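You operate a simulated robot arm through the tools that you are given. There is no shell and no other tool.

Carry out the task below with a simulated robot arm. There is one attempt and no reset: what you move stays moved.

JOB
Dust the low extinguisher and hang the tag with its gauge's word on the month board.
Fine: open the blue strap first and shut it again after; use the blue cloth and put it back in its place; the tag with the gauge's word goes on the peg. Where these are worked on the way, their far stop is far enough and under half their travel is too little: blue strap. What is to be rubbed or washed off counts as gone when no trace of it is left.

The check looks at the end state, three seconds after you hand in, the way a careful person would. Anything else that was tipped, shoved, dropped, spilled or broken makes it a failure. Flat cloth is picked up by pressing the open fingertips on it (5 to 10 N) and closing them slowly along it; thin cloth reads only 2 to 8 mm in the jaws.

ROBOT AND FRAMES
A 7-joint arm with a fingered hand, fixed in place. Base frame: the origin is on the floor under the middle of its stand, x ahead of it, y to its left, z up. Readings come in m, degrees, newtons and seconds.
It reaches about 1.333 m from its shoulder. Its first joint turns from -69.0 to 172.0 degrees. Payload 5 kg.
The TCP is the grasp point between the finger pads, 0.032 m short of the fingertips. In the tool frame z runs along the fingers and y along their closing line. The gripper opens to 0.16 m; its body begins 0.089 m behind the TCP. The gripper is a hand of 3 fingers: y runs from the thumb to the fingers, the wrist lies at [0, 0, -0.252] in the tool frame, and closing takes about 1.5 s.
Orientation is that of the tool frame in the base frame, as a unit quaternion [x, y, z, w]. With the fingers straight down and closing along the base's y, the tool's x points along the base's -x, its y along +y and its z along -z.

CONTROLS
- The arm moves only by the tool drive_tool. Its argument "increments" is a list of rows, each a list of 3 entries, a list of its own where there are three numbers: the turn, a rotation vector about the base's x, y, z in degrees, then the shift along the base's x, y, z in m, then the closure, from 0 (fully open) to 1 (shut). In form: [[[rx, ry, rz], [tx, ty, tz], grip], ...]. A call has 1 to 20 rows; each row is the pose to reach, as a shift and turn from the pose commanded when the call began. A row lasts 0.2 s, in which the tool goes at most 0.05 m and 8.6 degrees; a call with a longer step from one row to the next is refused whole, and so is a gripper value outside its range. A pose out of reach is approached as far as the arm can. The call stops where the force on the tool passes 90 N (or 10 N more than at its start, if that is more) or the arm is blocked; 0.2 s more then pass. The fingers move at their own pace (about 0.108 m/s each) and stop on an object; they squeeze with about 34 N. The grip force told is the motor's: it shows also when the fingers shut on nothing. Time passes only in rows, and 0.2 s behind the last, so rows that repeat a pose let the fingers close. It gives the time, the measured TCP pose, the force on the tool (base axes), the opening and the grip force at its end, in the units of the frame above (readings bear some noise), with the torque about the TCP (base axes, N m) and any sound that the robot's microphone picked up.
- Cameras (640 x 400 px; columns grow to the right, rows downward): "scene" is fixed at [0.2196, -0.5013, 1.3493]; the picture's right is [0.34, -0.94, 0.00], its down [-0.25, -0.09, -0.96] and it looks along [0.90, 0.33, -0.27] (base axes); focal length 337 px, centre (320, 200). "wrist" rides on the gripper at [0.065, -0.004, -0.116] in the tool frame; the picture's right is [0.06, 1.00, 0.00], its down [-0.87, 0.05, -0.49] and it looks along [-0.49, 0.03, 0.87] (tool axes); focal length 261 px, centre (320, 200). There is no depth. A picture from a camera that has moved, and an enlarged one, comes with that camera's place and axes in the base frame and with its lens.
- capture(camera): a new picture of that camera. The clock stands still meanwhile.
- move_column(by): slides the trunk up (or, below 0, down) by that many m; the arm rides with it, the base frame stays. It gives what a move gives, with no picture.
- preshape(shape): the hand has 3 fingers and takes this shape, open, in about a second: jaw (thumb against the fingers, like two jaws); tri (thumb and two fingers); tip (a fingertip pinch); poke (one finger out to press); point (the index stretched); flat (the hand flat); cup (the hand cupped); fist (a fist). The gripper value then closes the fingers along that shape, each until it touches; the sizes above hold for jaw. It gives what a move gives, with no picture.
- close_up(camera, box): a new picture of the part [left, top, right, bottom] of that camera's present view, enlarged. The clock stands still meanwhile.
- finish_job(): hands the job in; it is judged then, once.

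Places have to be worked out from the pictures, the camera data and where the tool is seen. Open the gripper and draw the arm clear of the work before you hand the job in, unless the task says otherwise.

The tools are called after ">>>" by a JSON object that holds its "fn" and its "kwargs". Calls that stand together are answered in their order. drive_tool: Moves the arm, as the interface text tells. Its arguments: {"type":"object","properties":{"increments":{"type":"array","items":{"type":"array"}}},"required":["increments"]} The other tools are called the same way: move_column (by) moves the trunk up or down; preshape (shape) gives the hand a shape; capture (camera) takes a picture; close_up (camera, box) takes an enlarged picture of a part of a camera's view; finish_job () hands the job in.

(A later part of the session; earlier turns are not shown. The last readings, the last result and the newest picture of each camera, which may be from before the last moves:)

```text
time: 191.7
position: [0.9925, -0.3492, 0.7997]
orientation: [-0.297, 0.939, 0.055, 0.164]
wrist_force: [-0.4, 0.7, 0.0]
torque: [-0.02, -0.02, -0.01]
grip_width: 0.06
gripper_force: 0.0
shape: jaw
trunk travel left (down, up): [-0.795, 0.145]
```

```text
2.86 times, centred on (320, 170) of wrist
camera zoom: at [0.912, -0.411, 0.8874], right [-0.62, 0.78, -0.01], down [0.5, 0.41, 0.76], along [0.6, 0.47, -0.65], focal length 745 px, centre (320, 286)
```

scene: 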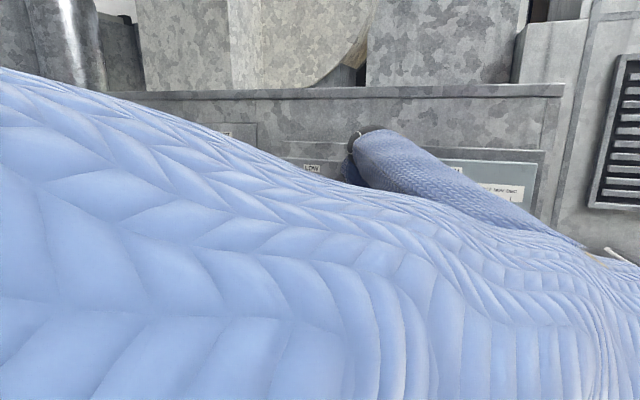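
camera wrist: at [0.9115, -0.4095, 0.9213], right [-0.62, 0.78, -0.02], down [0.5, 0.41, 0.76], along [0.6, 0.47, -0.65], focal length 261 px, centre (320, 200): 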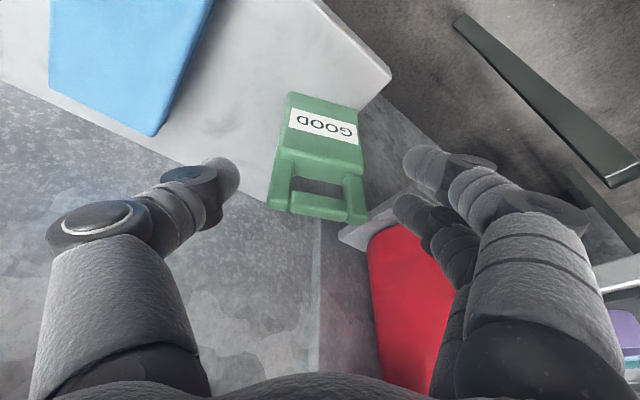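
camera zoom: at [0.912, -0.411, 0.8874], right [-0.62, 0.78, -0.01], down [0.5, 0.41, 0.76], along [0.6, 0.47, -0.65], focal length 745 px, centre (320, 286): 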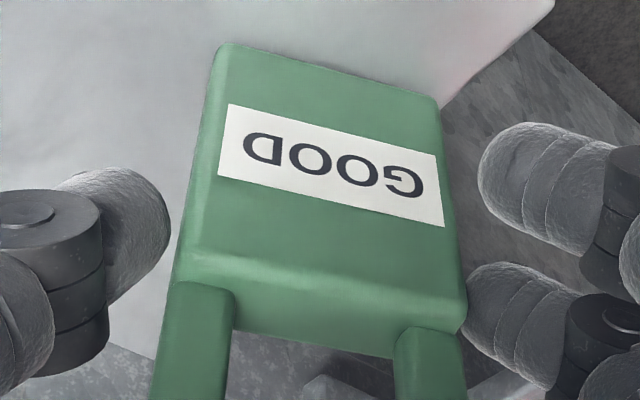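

The second finger and the thumb are both about to touch the edges, with the first finger passing in front. I continue in small steps.

>>> {"fn": "drive_tool", "kwargs": {"increments": [[[0, 0, 0], [0, 0, 0], 0.64], [[0, 0, 0], [0, 0, 0], 0.65], [[0, 0, 0], [0, 0, 0], 0.66], [[0, 0, 0], [0, 0, 0], 0.66]]}}

>>> {"fn": "close_up", "kwargs": {"camera": "wrist", "box": [210, 100, 430, 240]}}

```text
time: 192.7
position: [0.9922, -0.3502, 0.8011]
orientation: [-0.297, 0.939, 0.055, 0.164]
wrist_force: [-0.5, 0.1, 1.1]
torque: [-0.03, -0.02, 0.03]
grip_width: 0.0334
gripper_force: 29.1
shape: jaw
trunk travel left (down, up): [-0.795, 0.145]
```

```text
2.86 times, centred on (320, 170) of wrist
camera zoom: at [0.9121, -0.411, 0.8875], right [-0.62, 0.78, -0.01], down [0.5, 0.41, 0.76], along [0.6, 0.47, -0.65], focal length 745 px, centre (320, 286)
```

zoom: 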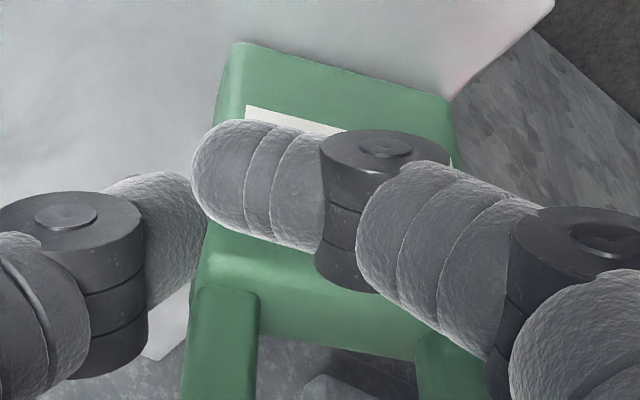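

The free finger swung across the front to the thumb while the second finger pinches the tag's edge against the thumb, apparently a differential drive. The tag itself is still square, so I test the hold with a small lift.

>>> {"fn": "drive_tool", "kwargs": {"increments": [[[0, 0, 0], [0, 0, 0], 0.7], [[0, 0, 0], [0, 0, 0], 0.75], [[0, 0, 0], [0, 0, 0], 0.75], [[0, 0, 0], [0, 0, 0.004], 0.75], [[0, 0, 0], [0, 0, 0.01], 0.75], [[0, 0, 0], [0, 0, 0.01], 0.75]]}}

>>> {"fn": "close_up", "kwargs": {"camera": "wrist", "box": [210, 100, 430, 240]}}

>>> {"fn": "capture", "kwargs": {"camera": "scene"}}

```text
time: 194.1
position: [0.9924, -0.3483, 0.8113]
orientation: [-0.297, 0.939, 0.056, 0.164]
wrist_force: [-0.2, -0.7, -0.5]
torque: [-0.03, -0.02, 0.0]
grip_width: 0.0324
gripper_force: 34.4
shape: jaw
trunk travel left (down, up): [-0.795, 0.145]
```

```text
2.86 times, centred on (320, 170) of wrist
camera zoom: at [0.9121, -0.4109, 0.8971], right [-0.62, 0.78, -0.01], down [0.5, 0.41, 0.76], along [0.6, 0.47, -0.65], focal length 745 px, centre (320, 286)
```

zoom: 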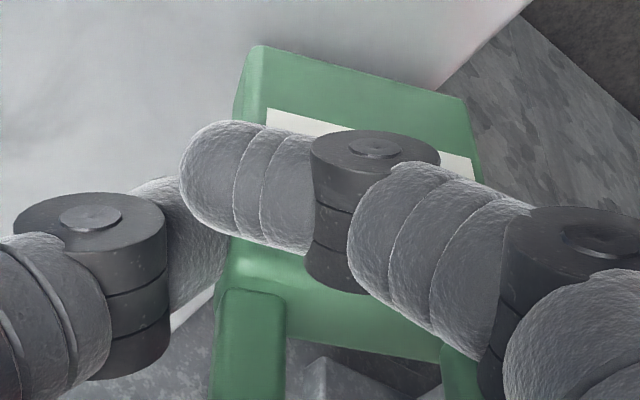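

```text
taken
```

scene: 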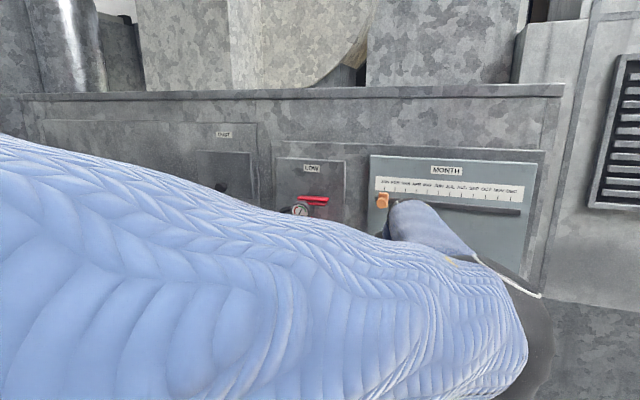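

The tag lifted with the hand: thumb and second finger hold its edges, the first finger lies across the front, and the hole is free. I raise it slowly, draw back, and turn the yaw by -22° so the tag faces the board.

>>> {"fn": "drive_tool", "kwargs": {"increments": [[[0, 0, 0], [0, 0, 0.02], 0.8], [[0, 0, 0], [0, 0, 0.045], 0.8], [[0, 0, 0], [-0.01, 0, 0.07], 0.8], [[0, 0, 0], [-0.025, 0, 0.1], 0.8], [[0, 0, -5], [-0.045, -0.01, 0.13], 0.8], [[0, 0, -10], [-0.06, -0.03, 0.16], 0.8], [[0, 0, -15], [-0.07, -0.055, 0.19], 0.8], [[0, 0, -20], [-0.075, -0.08, 0.22], 0.8], [[0, 0, -22], [-0.075, -0.1, 0.245], 0.8], [[0, 0, -22], [-0.075, -0.115, 0.26], 0.8], [[0, 0, -22], [-0.075, -0.115, 0.26], 0.8]]}}

>>> {"fn": "capture", "kwargs": {"camera": "wrist"}}

>>> {"fn": "capture", "kwargs": {"camera": "scene"}}

```text
time: 196.5
position: [0.9161, -0.4652, 1.0715]
orientation: [-0.112, 0.978, 0.023, 0.172]
wrist_force: [-0.3, 0.4, -0.1]
torque: [0.03, 0.03, 0.01]
grip_width: 0.0308
gripper_force: 34.5
shape: jaw
trunk travel left (down, up): [-0.795, 0.145]
```

```text
taken
camera wrist: at [0.8191, -0.4914, 1.1571], right [-0.28, 0.96, -0.01], down [0.62, 0.2, 0.76], along [0.73, 0.21, -0.65], focal length 261 px, centre (320, 200)
```

wrist: 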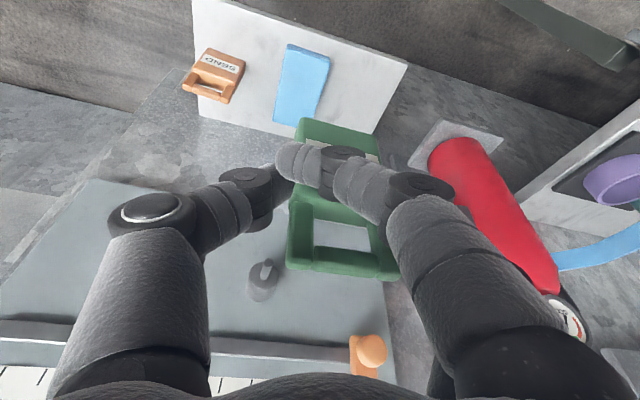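

```text
taken
```

scene: 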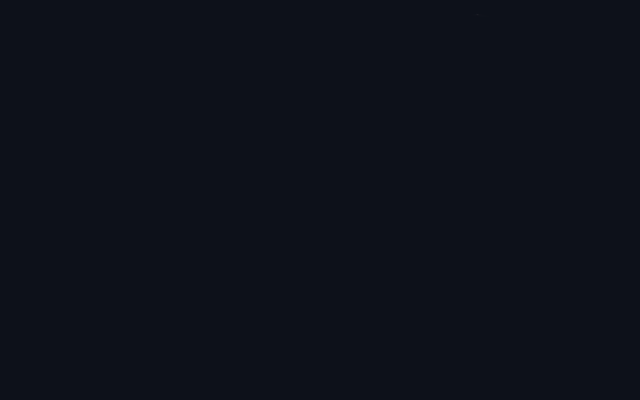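

The tag is held well and both its hole and the peg are visible in the wrist view. I zoom in to measure both.

>>> {"fn": "close_up", "kwargs": {"camera": "wrist", "box": [230, 170, 430, 310]}}

```text
2.86 times, centred on (330, 240) of wrist
camera zoom: at [0.8191, -0.4914, 1.1571], right [-0.28, 0.96, -0.01], down [0.62, 0.2, 0.76], along [0.73, 0.21, -0.65], focal length 745 px, centre (291, 86)
```

zoom: 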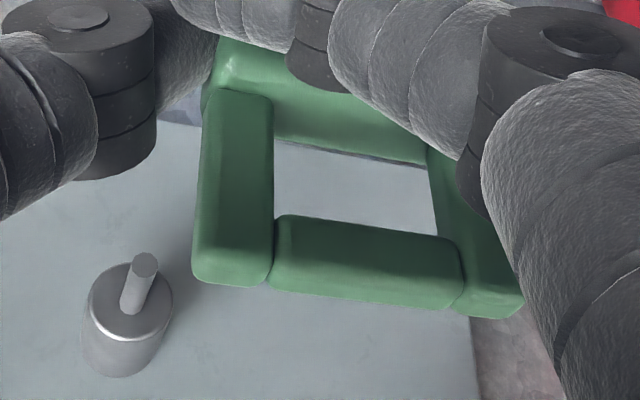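

I estimate the tag leans about 14° (top toward the board) in the grip, and the hole centre sits roughly (0.019, 0.018, 0.007) from the TCP once that is corrected. I pitch the hand by -14° and move to a point in front of the peg for visual alignment.

>>> {"fn": "drive_tool", "kwargs": {"increments": [[[0, -4, 0], [0.015, -0.007, -0.01], 0.8], [[0, -8, 0], [0.03, -0.014, -0.02], 0.8], [[0, -12, 0], [0.045, -0.021, -0.03], 0.8], [[0, -14, 0], [0.06, -0.028, -0.04], 0.8], [[0, -14, 0], [0.064, -0.028, -0.04], 0.8], [[0, -14, 0], [0.064, -0.028, -0.04], 0.8]]}}

>>> {"fn": "capture", "kwargs": {"camera": "wrist"}}

>>> {"fn": "close_up", "kwargs": {"camera": "wrist", "box": [230, 170, 430, 310]}}

```text
time: 197.9
position: [0.9819, -0.4919, 1.0313]
orientation: [-0.114, 0.95, 0.01, 0.29]
wrist_force: [0.2, 0.5, -1.3]
torque: [0.02, 0.04, 0.04]
grip_width: 0.0311
gripper_force: 34.0
shape: jaw
trunk travel left (down, up): [-0.795, 0.145]
```

```text
taken
camera wrist: at [0.8656, -0.5195, 1.0907], right [-0.27, 0.96, -0.08], down [0.42, 0.2, 0.89], along [0.87, 0.21, -0.45], focal length 261 px, centre (320, 200)
```

wrist: 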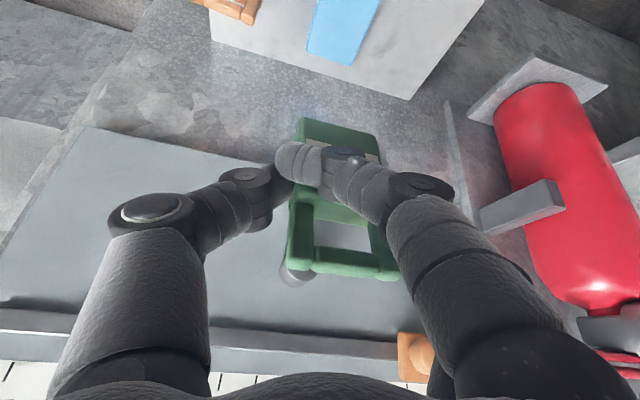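

```text
2.86 times, centred on (330, 240) of wrist
camera zoom: at [0.8656, -0.5195, 1.0907], right [-0.27, 0.96, -0.08], down [0.42, 0.2, 0.89], along [0.87, 0.21, -0.45], focal length 745 px, centre (291, 86)
```

zoom: 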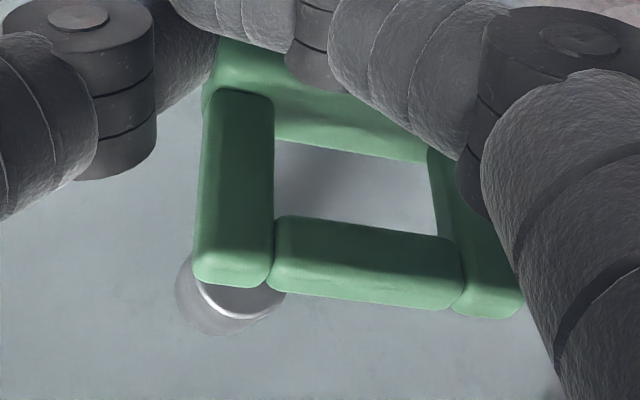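

The peg is hidden behind the left post from this camera angle, but computing from its flange (y≈-0.477, z≈1.040) the hole centre (y≈-0.474, z≈1.039) is nearly in line. I advance 3 cm and look again.

>>> {"fn": "drive_tool", "kwargs": {"increments": [[[0, 0, 0], [0.012, -0.002, 0.0005], 0.8], [[0, 0, 0], [0.022, -0.003, 0.001], 0.8], [[0, 0, 0], [0.03, -0.003, 0.001], 0.8], [[0, 0, 0], [0.03, -0.003, 0.001], 0.8]]}}

>>> {"fn": "close_up", "kwargs": {"camera": "wrist", "box": [230, 170, 430, 310]}}

```text
time: 198.9
position: [1.0116, -0.495, 1.0314]
orientation: [-0.114, 0.95, 0.009, 0.29]
wrist_force: [-0.7, -0.1, -0.2]
torque: [-0.01, 0.02, 0.0]
grip_width: 0.0307
gripper_force: 34.1
shape: jaw
trunk travel left (down, up): [-0.795, 0.145]
```

```text
2.86 times, centred on (330, 240) of wrist
camera zoom: at [0.8948, -0.5229, 1.0923], right [-0.27, 0.96, -0.08], down [0.42, 0.2, 0.89], along [0.87, 0.21, -0.45], focal length 745 px, centre (291, 86)
```

zoom: 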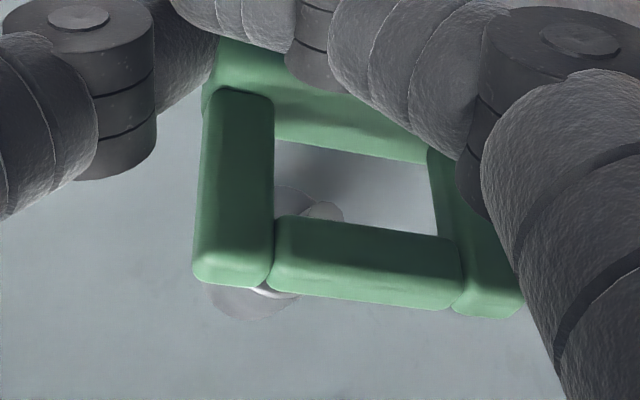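

Through the hole I can now see the pin: triangulated at about (1.046, -0.476, 1.043), with the hole centre at about (1.030, -0.477, 1.040). I raise 3 mm to centre it and advance gently, watching forces.

>>> {"fn": "drive_tool", "kwargs": {"increments": [[[0, 0, 0], [0, 0, 0.003], 0.8], [[0, 0, 0], [0.004, 0, 0.003], 0.8], [[0, 0, 0], [0.008, 0, 0.003], 0.8], [[0, 0, 0], [0.012, 0, 0.003], 0.8], [[0, 0, 0], [0.012, 0, 0.003], 0.8]]}}

>>> {"fn": "close_up", "kwargs": {"camera": "wrist", "box": [230, 170, 430, 310]}}

```text
time: 200.1
position: [1.0229, -0.4943, 1.0352]
orientation: [-0.114, 0.95, 0.01, 0.291]
wrist_force: [0.0, 0.6, 0.0]
torque: [0.05, 0.01, 0.01]
grip_width: 0.031
gripper_force: 33.4
shape: jaw
trunk travel left (down, up): [-0.795, 0.145]
```

```text
2.86 times, centred on (330, 240) of wrist
camera zoom: at [0.9072, -0.5224, 1.0958], right [-0.27, 0.96, -0.08], down [0.42, 0.2, 0.89], along [0.87, 0.21, -0.45], focal length 745 px, centre (291, 86)
```

zoom: 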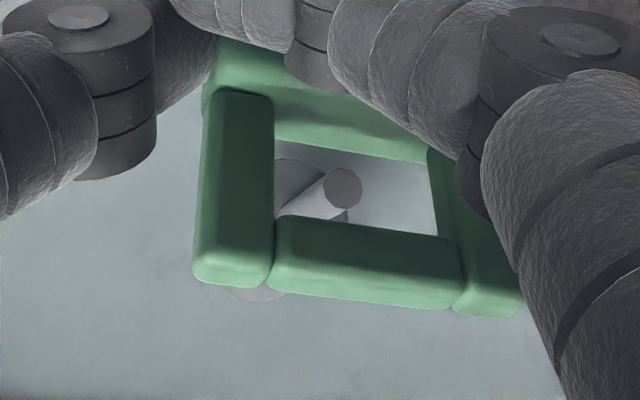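

The pin tip is now centred in the hole with no contact force. I continue inserting in small steps.

>>> {"fn": "drive_tool", "kwargs": {"increments": [[[0, 0, 0], [0.004, -0.001, 0.001], 0.8], [[0, 0, 0], [0.008, -0.001, 0.001], 0.8], [[0, 0, 0], [0.011, -0.001, 0.001], 0.8], [[0, 0, 0], [0.014, -0.001, 0.001], 0.8], [[0, 0, 0], [0.014, -0.001, 0.001], 0.8]]}}

>>> {"fn": "close_up", "kwargs": {"camera": "wrist", "box": [230, 170, 430, 310]}}

```text
time: 201.3
position: [1.0371, -0.4954, 1.0357]
orientation: [-0.114, 0.95, 0.009, 0.29]
wrist_force: [0.0, -0.1, -1.4]
torque: [-0.01, 0.03, -0.02]
grip_width: 0.0308
gripper_force: 34.1
shape: jaw
trunk travel left (down, up): [-0.795, 0.145]
```

```text
2.86 times, centred on (330, 240) of wrist
camera zoom: at [0.921, -0.5231, 1.0963], right [-0.27, 0.96, -0.08], down [0.42, 0.2, 0.89], along [0.87, 0.21, -0.45], focal length 745 px, centre (291, 86)
```

zoom: 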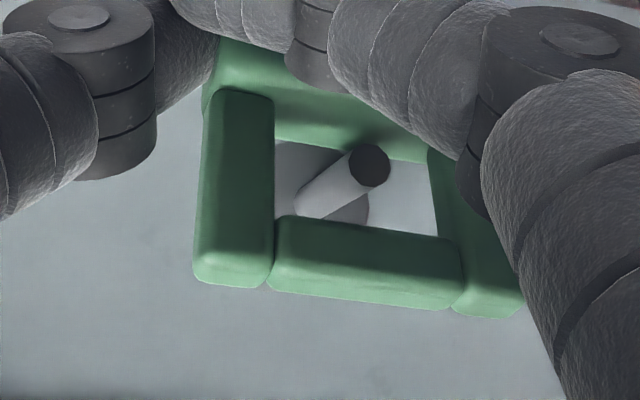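

The pin now passes fully through the hole with clearance all round. I push about 1 cm further on and then lower until the crossbar rests on the pin.

>>> {"fn": "drive_tool", "kwargs": {"increments": [[[0, 0, 0], [0.004, 0, 0], 0.8], [[0, 0, 0], [0.008, 0, 0], 0.8], [[0, 0, 0], [0.01, 0, 0], 0.8], [[0, 0, 0], [0.01, 0, -0.003], 0.8], [[0, 0, 0], [0.01, 0, -0.005], 0.8], [[0, 0, 0], [0.01, 0, -0.005], 0.8]]}}

>>> {"fn": "close_up", "kwargs": {"camera": "wrist", "box": [230, 130, 430, 310]}}

```text
time: 202.7
position: [1.047, -0.4962, 1.0316]
orientation: [-0.114, 0.95, 0.009, 0.29]
wrist_force: [-0.3, -0.6, -0.8]
torque: [-0.03, 0.02, 0.01]
grip_width: 0.0306
gripper_force: 33.4
shape: jaw
trunk travel left (down, up): [-0.795, 0.145]
```

```text
2.22 times, centred on (330, 220) of wrist
camera zoom: at [0.9315, -0.5238, 1.091], right [-0.27, 0.96, -0.08], down [0.42, 0.2, 0.89], along [0.87, 0.21, -0.45], focal length 579 px, centre (298, 156)
```

zoom: 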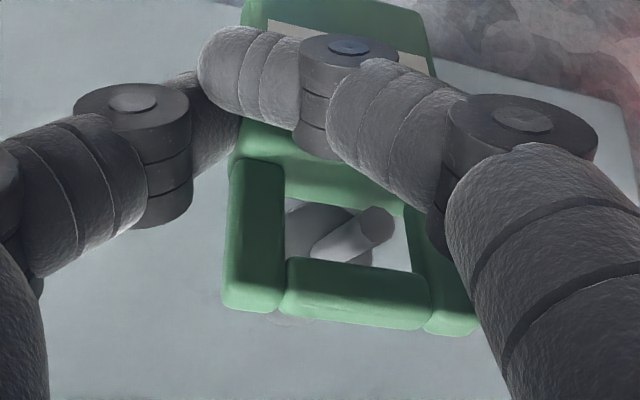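

Still free of contact. I lower further until the crossbar touches the pin.

>>> {"fn": "drive_tool", "kwargs": {"increments": [[[0, 0, 0], [0, 0, -0.002], 0.8], [[0, 0, 0], [0, 0, -0.004], 0.8], [[0, 0, 0], [0, 0, -0.006], 0.8], [[0, 0, 0], [0, 0, -0.006], 0.8]]}}

>>> {"fn": "close_up", "kwargs": {"camera": "wrist", "box": [230, 130, 430, 310]}}

```text
time: 203.7
position: [1.0468, -0.4961, 1.0265]
orientation: [-0.114, 0.95, 0.009, 0.291]
wrist_force: [-0.9, -0.4, 5.6]
torque: [0.16, -0.06, 0.01]
grip_width: 0.0308
gripper_force: 33.6
shape: jaw
trunk travel left (down, up): [-0.795, 0.145]
```

```text
2.22 times, centred on (330, 220) of wrist
camera zoom: at [0.9311, -0.5234, 1.0862], right [-0.27, 0.96, -0.08], down [0.42, 0.2, 0.89], along [0.87, 0.21, -0.45], focal length 579 px, centre (298, 156)
```

zoom: 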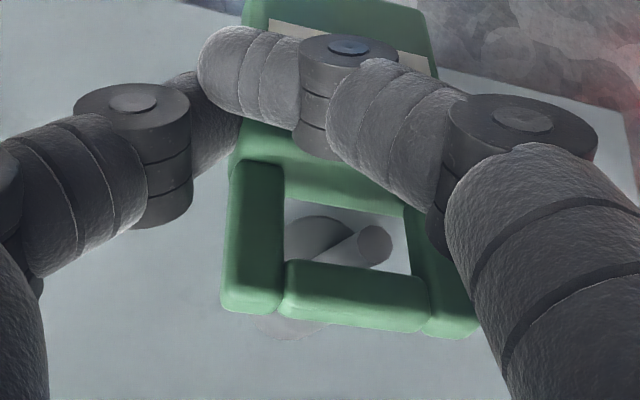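

The crossbar now rests on the pin (about 6 N). I open the fingers slowly to release the tag.

>>> {"fn": "drive_tool", "kwargs": {"increments": [[[0, 0, 0], [0, 0, 0.001], 0.76], [[0, 0, 0], [0, 0, 0.001], 0.72], [[0, 0, 0], [0, 0, 0.001], 0.68], [[0, 0, 0], [0, 0, 0.001], 0.64], [[0, 0, 0], [0, 0, 0.001], 0.6], [[0, 0, 0], [0, 0, 0.001], 0.55], [[0, 0, 0], [0, 0, 0.001], 0.5], [[0, 0, 0], [0, 0, 0.001], 0.43], [[0, 0, 0], [0, 0, 0.001], 0.36], [[0, 0, 0], [0, 0, 0.001], 0.36]]}}

>>> {"fn": "capture", "kwargs": {"camera": "wrist"}}

```text
time: 205.9
position: [1.0474, -0.4957, 1.026]
orientation: [-0.114, 0.95, 0.008, 0.29]
wrist_force: [0.5, -1.2, -0.5]
torque: [-0.01, -0.03, 0.03]
grip_width: 0.1019
gripper_force: 0.1
shape: jaw
trunk travel left (down, up): [-0.795, 0.145]
```

```text
taken
camera wrist: at [0.9315, -0.5234, 1.0864], right [-0.27, 0.96, -0.08], down [0.42, 0.2, 0.89], along [0.87, 0.21, -0.45], focal length 261 px, centre (320, 200)
```

wrist: 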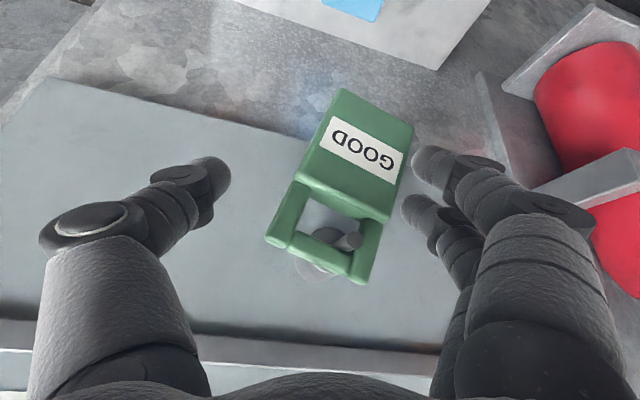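

The tag hangs on the peg (it swung a little in-plane and may be leaning on a finger). I open wider and withdraw the hand backward, away from the board.

>>> {"fn": "drive_tool", "kwargs": {"increments": [[[0, 0, 0], [0, 0, 0], 0.28], [[0, 0, 0], [0, 0, 0], 0.2], [[0, 0, 0], [0, 0, 0], 0.15], [[0, 0, 0], [-0.01, 0, 0.003], 0.15], [[0, 0, 0], [-0.03, 0, 0.01], 0.15], [[0, 0, 0], [-0.06, 0, 0.02], 0.15], [[0, 0, 0], [-0.1, 0, 0.03], 0.15], [[0, 0, 0], [-0.14, 0, 0.03], 0.15]]}}

>>> {"fn": "capture", "kwargs": {"camera": "wrist"}}

```text
time: 207.7
position: [0.9053, -0.4952, 1.059]
orientation: [-0.114, 0.95, 0.01, 0.291]
wrist_force: [-0.9, -0.3, 0.1]
torque: [-0.02, 0.02, 0.0]
grip_width: 0.1358
gripper_force: 0.2
shape: jaw
trunk travel left (down, up): [-0.795, 0.145]
```

```text
taken
camera wrist: at [0.7891, -0.5222, 1.119], right [-0.27, 0.96, -0.08], down [0.42, 0.2, 0.89], along [0.87, 0.21, -0.45], focal length 261 px, centre (320, 200)
```

wrist: 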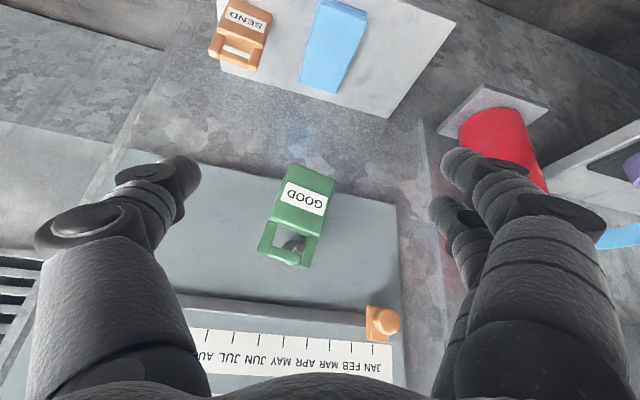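

The GOOD tag hangs on the peg, and the cloth, SEND tag and month slider look undisturbed. Next is the strap: I back away, straighten the yaw and level the hand while travelling left at a safe height.

>>> {"fn": "drive_tool", "kwargs": {"increments": [[[0, 0, -4], [-0.03, 0.03, 0], 0.15], [[0, 0, -8], [-0.06, 0.06, 0], 0.15], [[0, 0, -13], [-0.09, 0.09, 0], 0.15], [[0, 0, -13], [-0.12, 0.12, 0], 0.15], [[0, 0, -13], [-0.14, 0.155, 0], 0.15]]}}

>>> {"fn": "drive_tool", "kwargs": {"increments": [[[0, -7, 0], [0, 0.04, -0.005], 0.4], [[0, -14, 0], [0, 0.08, -0.01], 0.6], [[0, -21, 0], [0, 0.12, -0.02], 0.6], [[0, -28, 0], [0, 0.16, -0.03], 0.6], [[0, -35, 0], [0, 0.2, -0.04], 0.6], [[0, -42, 0], [0, 0.24, -0.055], 0.6], [[0, -49, 0], [0, 0.28, -0.07], 0.6], [[0, -56, 0], [0, 0.32, -0.085], 0.6], [[0, -56, 0], [0, 0.36, -0.1], 0.6], [[0, -56, 0], [0, 0.4, -0.11], 0.6], [[0, -56, 0], [0, 0.44, -0.115], 0.6], [[0, -56, 0], [0, 0.46, -0.115], 0.6]]}}

>>> {"fn": "capture", "kwargs": {"camera": "wrist"}}

>>> {"fn": "capture", "kwargs": {"camera": "scene"}}

```text
time: 208.9
position: [0.7656, -0.339, 1.0578]
orientation: [-0.006, 0.957, -0.024, 0.29]
wrist_force: [-0.4, 0.3, -0.8]
torque: [0.01, -0.01, -0.03]
grip_width: 0.1357
gripper_force: 0.1
shape: jaw
trunk travel left (down, up): [-0.795, 0.145]
```

```text
time: 211.5
position: [0.7666, 0.1187, 0.9399]
orientation: [0.006, 0.709, -0.024, 0.705]
wrist_force: [0.2, 0.8, 0.8]
torque: [0.0, -0.02, 0.02]
grip_width: 0.064
gripper_force: 0.0
shape: jaw
trunk travel left (down, up): [-0.795, 0.145]
```

```text
taken
camera wrist: at [0.65, 0.1183, 0.8757], right [0.04, 1.0, -0.09], down [-0.48, 0.1, 0.87], along [0.87, 0.01, 0.49], focal length 261 px, centre (320, 200)
```

wrist: 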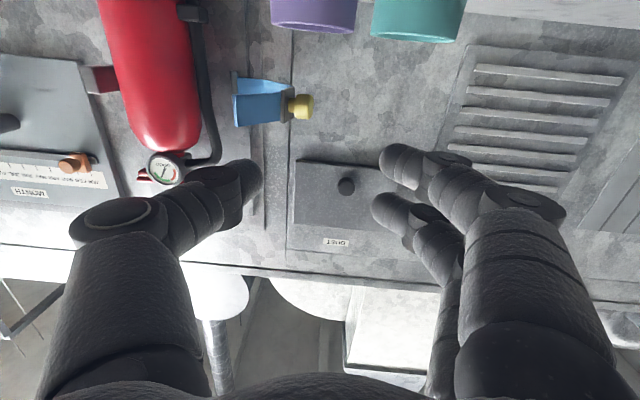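

```text
taken
```

scene: 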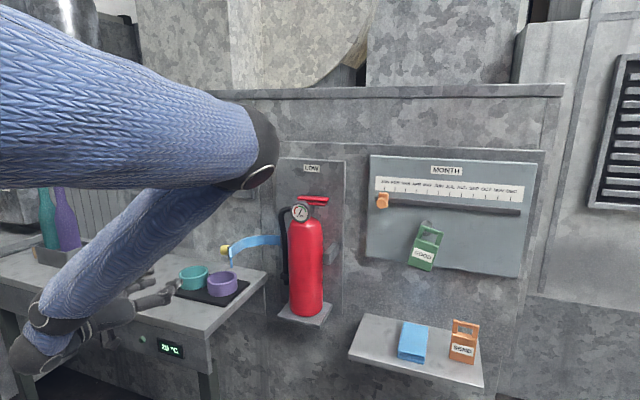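

The tag hangs on the peg with its word to the front. The strap is still at its far stop (knob at about (1.0, 0.088)). I close the fingers and move in on its outer (left) side, above the mugs, to push the free end back toward -y.

>>> {"fn": "drive_tool", "kwargs": {"increments": [[[0, 0, 0], [0.04, 0, 0], 0.75], [[0, 0, 0], [0.08, 0, 0], 0.9], [[0, 0, 0], [0.115, 0, 0], 0.93], [[0, 0, 0], [0.145, 0, 0], 0.93], [[0, 0, 0], [0.165, 0, 0], 0.93], [[0, 0, 0], [0.174, 0, 0], 0.93], [[0, 0, 0], [0.174, 0, 0], 0.93]]}}

>>> {"fn": "capture", "kwargs": {"camera": "wrist"}}

>>> {"fn": "close_up", "kwargs": {"camera": "scene", "box": [160, 190, 340, 320]}}

```text
time: 213.1
position: [0.9396, 0.1209, 0.9414]
orientation: [0.004, 0.709, -0.023, 0.705]
wrist_force: [0.3, 0.5, -0.3]
torque: [0.01, 0.02, -0.02]
grip_width: 0.0115
gripper_force: 0.1
shape: jaw
trunk travel left (down, up): [-0.795, 0.145]
```

```text
taken
camera wrist: at [0.8232, 0.1189, 0.8774], right [0.04, 1.0, -0.09], down [-0.48, 0.1, 0.87], along [0.87, 0.01, 0.48], focal length 261 px, centre (320, 200)
```

wrist: 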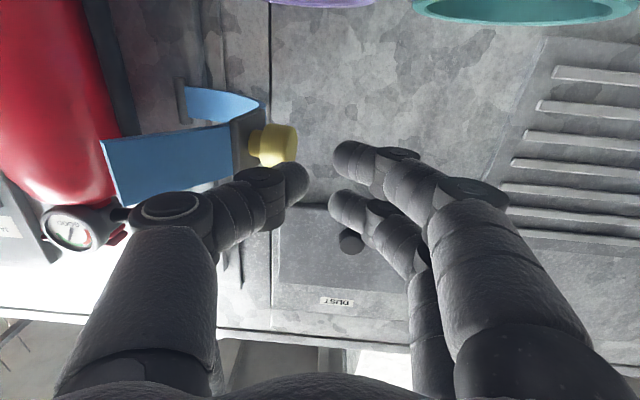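

```text
3.08 times, centred on (250, 255) of scene
camera zoom: at [0.2196, -0.5013, 1.3493], right [0.34, -0.94, 0.0], down [-0.25, -0.09, -0.96], along [0.9, 0.33, -0.27], focal length 1036 px, centre (535, 31)
```

zoom: 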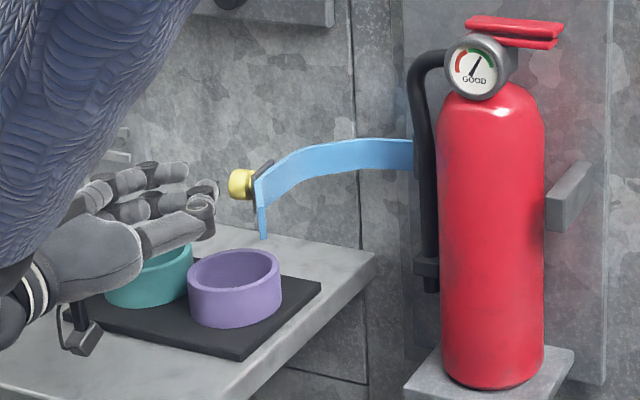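

The fingers are just left of the knob and free segment. I push toward -y in small steps.

>>> {"fn": "drive_tool", "kwargs": {"increments": [[[0, 0, 0], [0, -0.012, 0], 0.93], [[0, 0, 0], [0, -0.024, 0], 0.93], [[0, 0, 0], [0, -0.036, 0], 0.93], [[0, 0, 0], [0, -0.048, 0], 0.93], [[0, 0, 0], [0, -0.06, 0], 0.93], [[0, 0, 0], [0, -0.072, 0], 0.93], [[0, 0, 0], [0, -0.084, 0], 0.93]]}}

>>> {"fn": "capture", "kwargs": {"camera": "wrist"}}

>>> {"fn": "close_up", "kwargs": {"camera": "scene", "box": [160, 190, 340, 320]}}

```text
time: 214.7
position: [0.9371, 0.0376, 0.9412]
orientation: [0.004, 0.71, -0.023, 0.704]
wrist_force: [-36.8, 13.4, -0.3]
torque: [-0.03, 0.33, -0.44]
grip_width: 0.0099
gripper_force: 0.2
shape: jaw
trunk travel left (down, up): [-0.795, 0.145]
```

```text
taken
camera wrist: at [0.82, 0.0369, 0.878], right [0.04, 1.0, -0.09], down [-0.48, 0.1, 0.87], along [0.88, 0.01, 0.48], focal length 261 px, centre (320, 200)
```

wrist: 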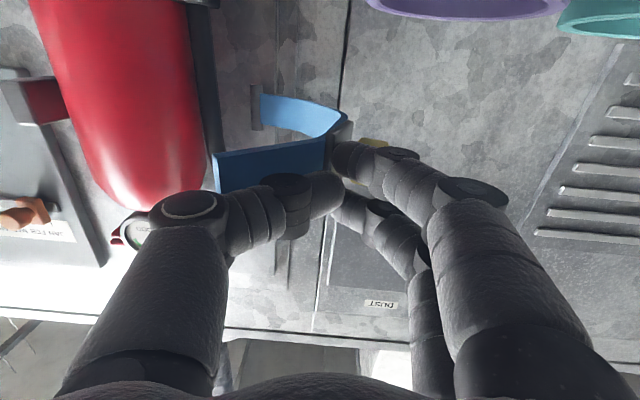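

```text
3.08 times, centred on (250, 255) of scene
camera zoom: at [0.2196, -0.5013, 1.3493], right [0.34, -0.94, 0.0], down [-0.25, -0.09, -0.96], along [0.9, 0.33, -0.27], focal length 1036 px, centre (535, 31)
```

zoom: 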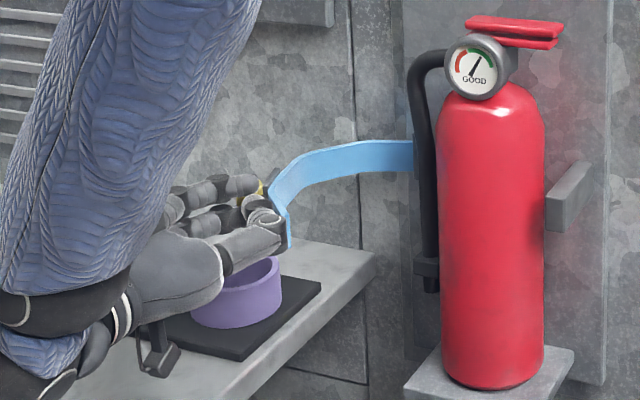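

The tip is pressing the plate head-on, which gives no closing torque. I back out 2 cm so that only the side of the fingers bears on the free end, and push toward -y again.

>>> {"fn": "drive_tool", "kwargs": {"increments": [[[0, 0, 0], [-0.01, 0.004, 0], 0.93], [[0, 0, 0], [-0.02, 0.004, 0], 0.93], [[0, 0, 0], [-0.02, -0.008, 0], 0.93], [[0, 0, 0], [-0.02, -0.02, 0], 0.93], [[0, 0, 0], [-0.021, -0.032, 0], 0.93], [[0, 0, 0], [-0.022, -0.044, 0], 0.93], [[0, 0, 0], [-0.022, -0.056, 0], 0.93]]}}

>>> {"fn": "capture", "kwargs": {"camera": "wrist"}}

>>> {"fn": "close_up", "kwargs": {"camera": "scene", "box": [160, 190, 340, 320]}}

```text
time: 216.3
position: [0.9186, -0.0215, 0.9425]
orientation: [0.005, 0.709, -0.024, 0.704]
wrist_force: [-26.7, 6.0, -2.0]
torque: [-0.16, 0.23, 0.59]
grip_width: 0.0101
gripper_force: 0.1
shape: jaw
trunk travel left (down, up): [-0.795, 0.145]
```

```text
taken
camera wrist: at [0.7999, -0.0215, 0.8781], right [0.04, 1.0, -0.09], down [-0.48, 0.1, 0.87], along [0.87, 0.01, 0.48], focal length 261 px, centre (320, 200)
```

wrist: 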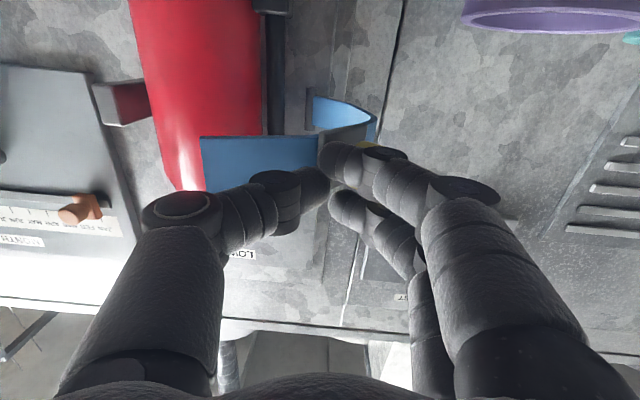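

```text
3.08 times, centred on (250, 255) of scene
camera zoom: at [0.2196, -0.5013, 1.3493], right [0.34, -0.94, 0.0], down [-0.25, -0.09, -0.96], along [0.9, 0.33, -0.27], focal length 1036 px, centre (535, 31)
```

zoom: 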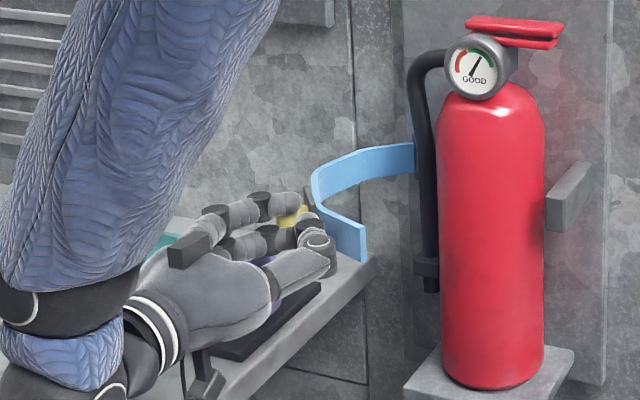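

The strap has come back to about 55°. Now I shift to the space between knob and free end and follow the closing arc, pushing the outer face.

>>> {"fn": "drive_tool", "kwargs": {"increments": [[[0, 0, 0], [-0.025, 0.0, 0], 0.93], [[0, 0, 0], [-0.028, -0.02, 0], 0.93], [[0, 0, 0], [-0.028, -0.043, 0], 0.93], [[0, 0, 0], [-0.012, -0.05, 0], 0.93], [[0, 0, 0], [0.002, -0.062, 0], 0.93], [[0, 0, 0], [0.006, -0.076, 0], 0.93], [[0, 0, 0], [0.012, -0.09, 0], 0.93], [[0, 0, 0], [0.019, -0.102, 0], 0.93], [[0, 0, 0], [0.026, -0.114, 0], 0.93]]}}

>>> {"fn": "capture", "kwargs": {"camera": "wrist"}}

>>> {"fn": "close_up", "kwargs": {"camera": "scene", "box": [180, 190, 360, 320]}}

```text
time: 218.3
position: [0.9186, -0.1266, 0.9493]
orientation: [0.007, 0.707, -0.024, 0.706]
wrist_force: [0.4, 0.4, 0.2]
torque: [0.02, -0.01, 0.01]
grip_width: 0.0
gripper_force: 33.8
shape: jaw
out of reach, approached as far as the arm can: row 7, 8, 9
trunk travel left (down, up): [-0.795, 0.145]
```

```text
taken
camera wrist: at [0.8021, -0.1273, 0.8839], right [0.04, 1.0, -0.09], down [-0.49, 0.1, 0.87], along [0.87, 0.0, 0.49], focal length 261 px, centre (320, 200)
```

wrist: 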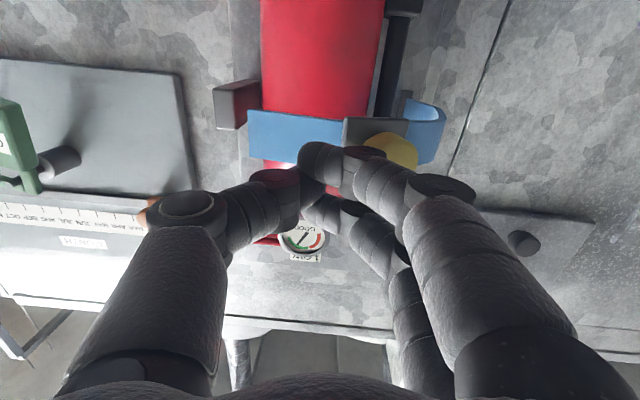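

```text
3.08 times, centred on (270, 255) of scene
camera zoom: at [0.2196, -0.5013, 1.3493], right [0.34, -0.94, 0.0], down [-0.25, -0.09, -0.96], along [0.9, 0.33, -0.27], focal length 1036 px, centre (474, 31)
```

zoom: 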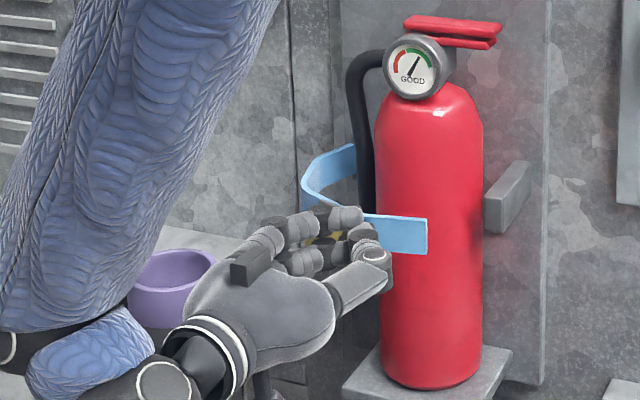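

The strap is now about 22° open, with my fingers on its free segment beside the knob. I push on in +x with small -y, checking for reach.

>>> {"fn": "drive_tool", "kwargs": {"increments": [[[0, 0, 0], [0.01, -0.006, -0.004], 0.93], [[0, 0, 0], [0.02, -0.013, -0.008], 0.93], [[0, 0, 0], [0.03, -0.02, -0.01], 0.93], [[0, 0, 0], [0.04, -0.027, -0.01], 0.93], [[0, 0, 0], [0.048, -0.033, -0.01], 0.93]]}}

>>> {"fn": "capture", "kwargs": {"camera": "wrist"}}

>>> {"fn": "close_up", "kwargs": {"camera": "scene", "box": [180, 190, 360, 320]}}

```text
time: 219.5
position: [0.9152, -0.1374, 0.9474]
orientation: [0.007, 0.708, -0.026, 0.706]
wrist_force: [-0.9, 0.2, 0.2]
torque: [0.01, -0.01, -0.05]
grip_width: 0.0001
gripper_force: 33.7
shape: jaw
out of reach, approached as far as the arm can: row 1, 2, 3, 4, 5
trunk travel left (down, up): [-0.795, 0.145]
```

```text
taken
camera wrist: at [0.7983, -0.1368, 0.8827], right [0.05, 1.0, -0.09], down [-0.49, 0.1, 0.87], along [0.87, 0.0, 0.49], focal length 261 px, centre (320, 200)
```

wrist: 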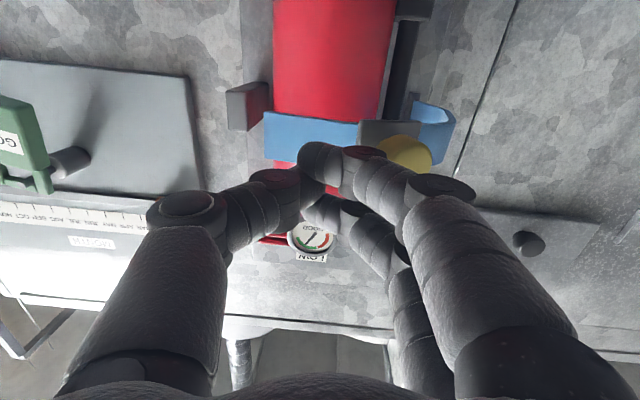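

```text
3.08 times, centred on (270, 255) of scene
camera zoom: at [0.2196, -0.5013, 1.3493], right [0.34, -0.94, 0.0], down [-0.25, -0.09, -0.96], along [0.9, 0.33, -0.27], focal length 1036 px, centre (474, 31)
```

zoom: 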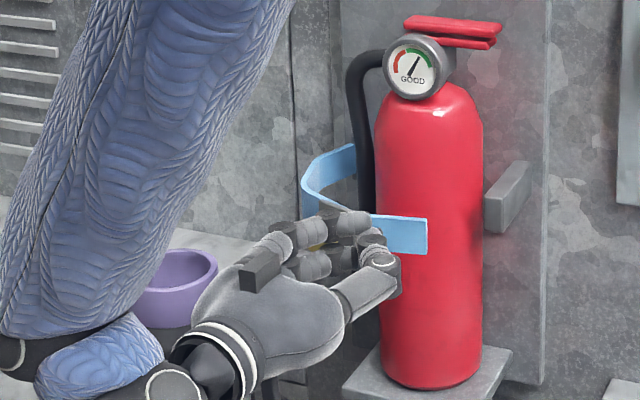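

The arm configuration runs out of reach here. I retreat, raise the hand, and lower the trunk to the height that worked earlier for the strap.

>>> {"fn": "drive_tool", "kwargs": {"increments": [[[0, 0, 0], [-0.03, 0, 0], 0.8], [[0, 0, 0], [-0.07, 0, 0.01], 0.7], [[0, 0, 0], [-0.11, 0, 0.04], 0.6], [[0, 0, 0], [-0.14, 0, 0.08], 0.5], [[0, 0, 0], [-0.16, 0, 0.12], 0.43], [[0, 0, 0], [-0.16, 0, 0.16], 0.43], [[0, 0, 0], [-0.16, 0, 0.2], 0.43]]}}

>>> {"fn": "move_column", "kwargs": {"by": -0.4}}

>>> {"fn": "capture", "kwargs": {"camera": "scene"}}

```text
time: 221.1
position: [0.7539, -0.1378, 1.1481]
orientation: [0.006, 0.709, -0.024, 0.705]
wrist_force: [0.2, 0.1, -0.5]
torque: [-0.01, 0.0, 0.02]
grip_width: 0.0905
gripper_force: 0.0
shape: jaw
trunk travel left (down, up): [-0.795, 0.145]
```

```text
time: 225.0
position: [0.755, -0.1353, 0.7481]
orientation: [0.006, 0.709, -0.023, 0.705]
wrist_force: [-1.8, -0.1, -0.9]
torque: [-0.01, 0.01, 0.01]
grip_width: 0.0906
gripper_force: 0.1
shape: jaw
trunk travel left (down, up): [-0.395, 0.545]
```

```text
taken
```

scene: 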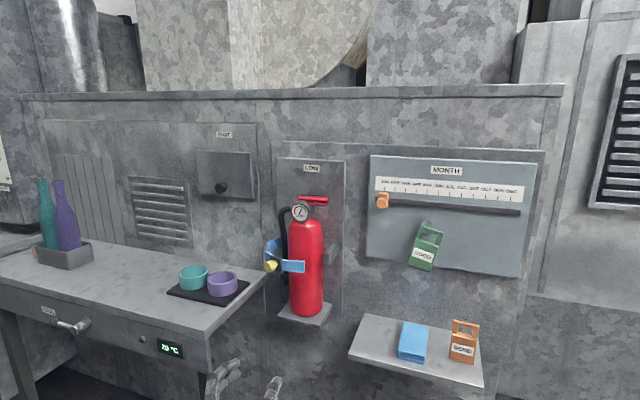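

Good overview: everything is in order and the strap is about 22° open. I zoom on the strap and raise the hand to strap height with open fingers, to grip the knob and swing it shut.

>>> {"fn": "drive_tool", "kwargs": {"increments": [[[0, 0, 0], [0.0, 0.0, 0.04], 0.43], [[0, 0, 0], [0.01, 0.01, 0.08], 0.43], [[0, 0, -5], [0.02, 0.025, 0.12], 0.43], [[0, 0, -10], [0.03, 0.04, 0.16], 0.43], [[0, 0, -16], [0.035, 0.055, 0.19], 0.43], [[0, 0, -20], [0.04, 0.065, 0.19], 0.43], [[0, 0, -20], [0.04, 0.065, 0.19], 0.43]]}}

>>> {"fn": "capture", "kwargs": {"camera": "wrist"}}

>>> {"fn": "close_up", "kwargs": {"camera": "scene", "box": [240, 210, 340, 300]}}

```text
time: 226.6
position: [0.8012, -0.1099, 0.9443]
orientation: [0.13, 0.697, -0.146, 0.69]
wrist_force: [0.3, 0.0, 0.4]
torque: [-0.02, 0.0, -0.01]
grip_width: 0.091
gripper_force: 0.0
shape: jaw
out of reach, approached as far as the arm can: row 6, 7
trunk travel left (down, up): [-0.395, 0.545]
```

```text
taken
camera wrist: at [0.6913, -0.0699, 0.8799], right [0.38, 0.92, -0.09], down [-0.42, 0.26, 0.87], along [0.82, -0.29, 0.48], focal length 261 px, centre (320, 200)
```

wrist: 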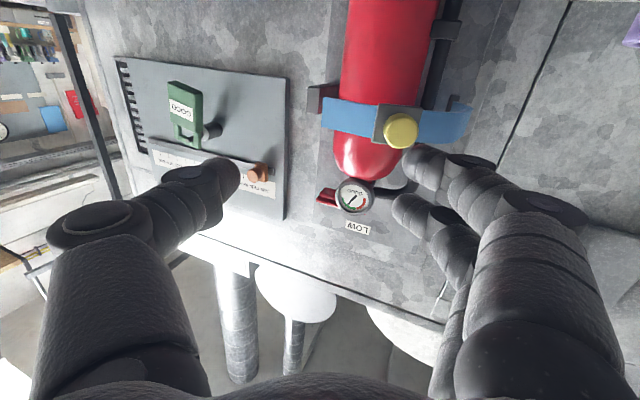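

```text
4.44 times, centred on (290, 255) of scene
camera zoom: at [0.2196, -0.5013, 1.3493], right [0.34, -0.94, 0.0], down [-0.25, -0.09, -0.96], along [0.9, 0.33, -0.27], focal length 1497 px, centre (453, -44)
```

zoom: 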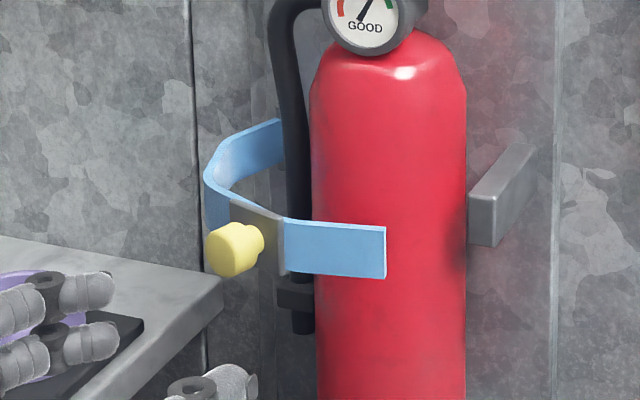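

The knob tip is at about (0.945, -0.088) with the strap ~22° open, and my hand already has the matching yaw. I line up on the knob's axis and approach.

>>> {"fn": "drive_tool", "kwargs": {"increments": [[[0, 0, 0], [0.025, 0.02, -0.003], 0.43], [[0, 0, 0], [0.05, 0.04, -0.006], 0.43], [[0, 0, 0], [0.08, 0.056, -0.007], 0.43], [[0, 0, 0], [0.08, 0.056, -0.007], 0.43]]}}

>>> {"fn": "capture", "kwargs": {"camera": "wrist"}}

```text
time: 227.6
position: [0.8839, -0.0536, 0.9378]
orientation: [0.129, 0.697, -0.147, 0.69]
wrist_force: [0.2, 1.2, 0.1]
torque: [0.0, 0.01, -0.04]
grip_width: 0.0906
gripper_force: 0.0
shape: jaw
trunk travel left (down, up): [-0.395, 0.545]
```

```text
taken
camera wrist: at [0.7728, -0.0151, 0.8742], right [0.38, 0.92, -0.09], down [-0.42, 0.26, 0.87], along [0.82, -0.29, 0.48], focal length 261 px, centre (320, 200)
```

wrist: 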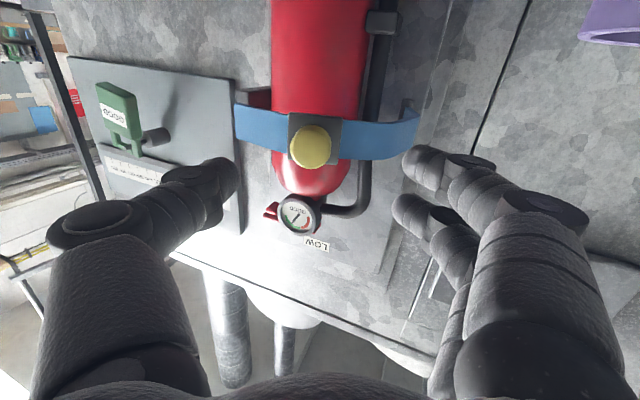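

Directly facing the knob. I advance along its axis and grip it.

>>> {"fn": "drive_tool", "kwargs": {"increments": [[[0, 0, 0], [0.02, -0.009, -0.001], 0.43], [[0, 0, 0], [0.04, -0.018, -0.002], 0.43], [[0, 0, 0], [0.053, -0.0235, -0.002], 0.43], [[0, 0, 0], [0.053, -0.0235, -0.002], 0.55], [[0, 0, 0], [0.053, -0.0235, -0.002], 0.7], [[0, 0, 0], [0.053, -0.0235, -0.002], 0.8], [[0, 0, 0], [0.053, -0.0235, -0.002], 0.9], [[0, 0, 0], [0.053, -0.0235, -0.002], 1.0], [[0, 0, 0], [0.053, -0.0235, -0.002], 1.0]]}}

>>> {"fn": "capture", "kwargs": {"camera": "wrist"}}

```text
time: 229.6
position: [0.9348, -0.0776, 0.9349]
orientation: [0.129, 0.697, -0.145, 0.69]
wrist_force: [-2.5, 3.0, -0.4]
torque: [0.17, -0.02, 0.61]
grip_width: 0.0239
gripper_force: 33.8
shape: jaw
trunk travel left (down, up): [-0.395, 0.545]
```

```text
taken
camera wrist: at [0.8242, -0.038, 0.8708], right [0.38, 0.92, -0.09], down [-0.42, 0.26, 0.87], along [0.82, -0.29, 0.48], focal length 261 px, centre (320, 200)
```

wrist: 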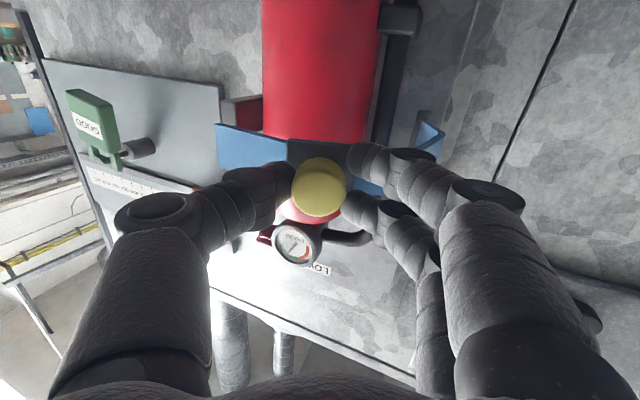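

The knob is gripped (24 mm). I swing it closed along the arc by about 22.5°.

>>> {"fn": "drive_tool", "kwargs": {"increments": [[[0, 0, 2.5], [0.0016, -0.0075, 0], 1], [[0, 0, 5], [0.0035, -0.015, 0], 1], [[0, 0, 7.5], [0.0058, -0.0223, 0], 1], [[0, 0, 10], [0.0083, -0.0296, 0], 1], [[0, 0, 12.5], [0.0112, -0.0367, 0], 1], [[0, 0, 15], [0.0143, -0.0437, 0], 1], [[0, 0, 17.5], [0.0178, -0.0505, 0], 1], [[0, 0, 20], [0.0215, -0.0572, 0], 1], [[0, 0, 22.5], [0.0257, -0.0638, 0], 1], [[0, 0, 22.5], [0.0257, -0.0638, 0], 1]]}}

>>> {"fn": "capture", "kwargs": {"camera": "wrist"}}

>>> {"fn": "close_up", "kwargs": {"camera": "scene", "box": [240, 210, 340, 300]}}

```text
time: 231.8
position: [0.9591, -0.1412, 0.935]
orientation: [-0.01, 0.709, -0.009, 0.705]
wrist_force: [-10.4, -0.7, 0.3]
torque: [0.14, 0.04, 0.42]
grip_width: 0.0241
gripper_force: 34.2
shape: jaw
trunk travel left (down, up): [-0.395, 0.545]
```

```text
taken
camera wrist: at [0.8425, -0.147, 0.8708], right [0.0, 1.0, -0.09], down [-0.49, 0.08, 0.87], along [0.87, 0.04, 0.49], focal length 261 px, centre (320, 200)
```

wrist: 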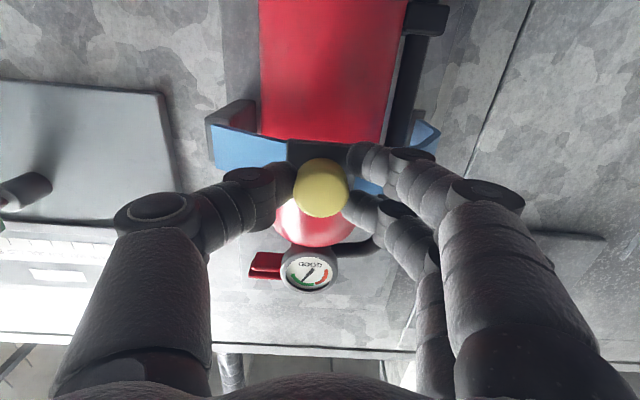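

```text
4.44 times, centred on (290, 255) of scene
camera zoom: at [0.2196, -0.5013, 1.3493], right [0.34, -0.94, 0.0], down [-0.25, -0.09, -0.96], along [0.9, 0.33, -0.27], focal length 1497 px, centre (453, -44)
```

zoom: 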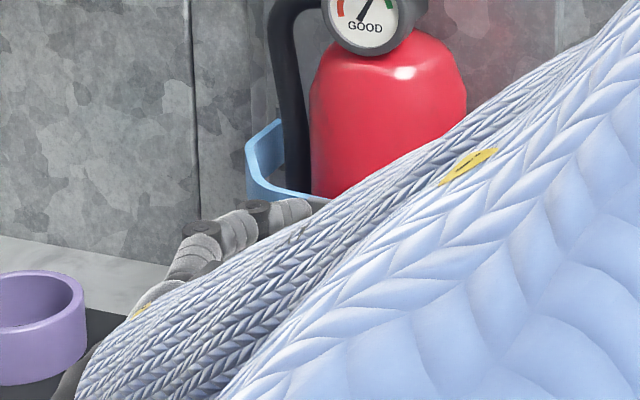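

The strap looks closed, with about 10 N of resistance. I press a few millimetres more in +x to be sure it is fully home.

>>> {"fn": "drive_tool", "kwargs": {"increments": [[[0, 0, 0.5], [0.002, -0.001, 0], 1], [[0, 0, 1], [0.004, -0.002, 0], 1], [[0, 0, 1], [0.006, -0.003, 0], 1], [[0, 0, 1], [0.006, -0.003, 0], 1]]}}

```text
time: 232.8
position: [0.962, -0.1438, 0.9347]
orientation: [-0.016, 0.709, -0.002, 0.705]
wrist_force: [-63.5, 2.8, -12.0]
torque: [-0.06, 0.46, 1.42]
grip_width: 0.0282
gripper_force: 34.1
shape: jaw
trunk travel left (down, up): [-0.395, 0.545]
```

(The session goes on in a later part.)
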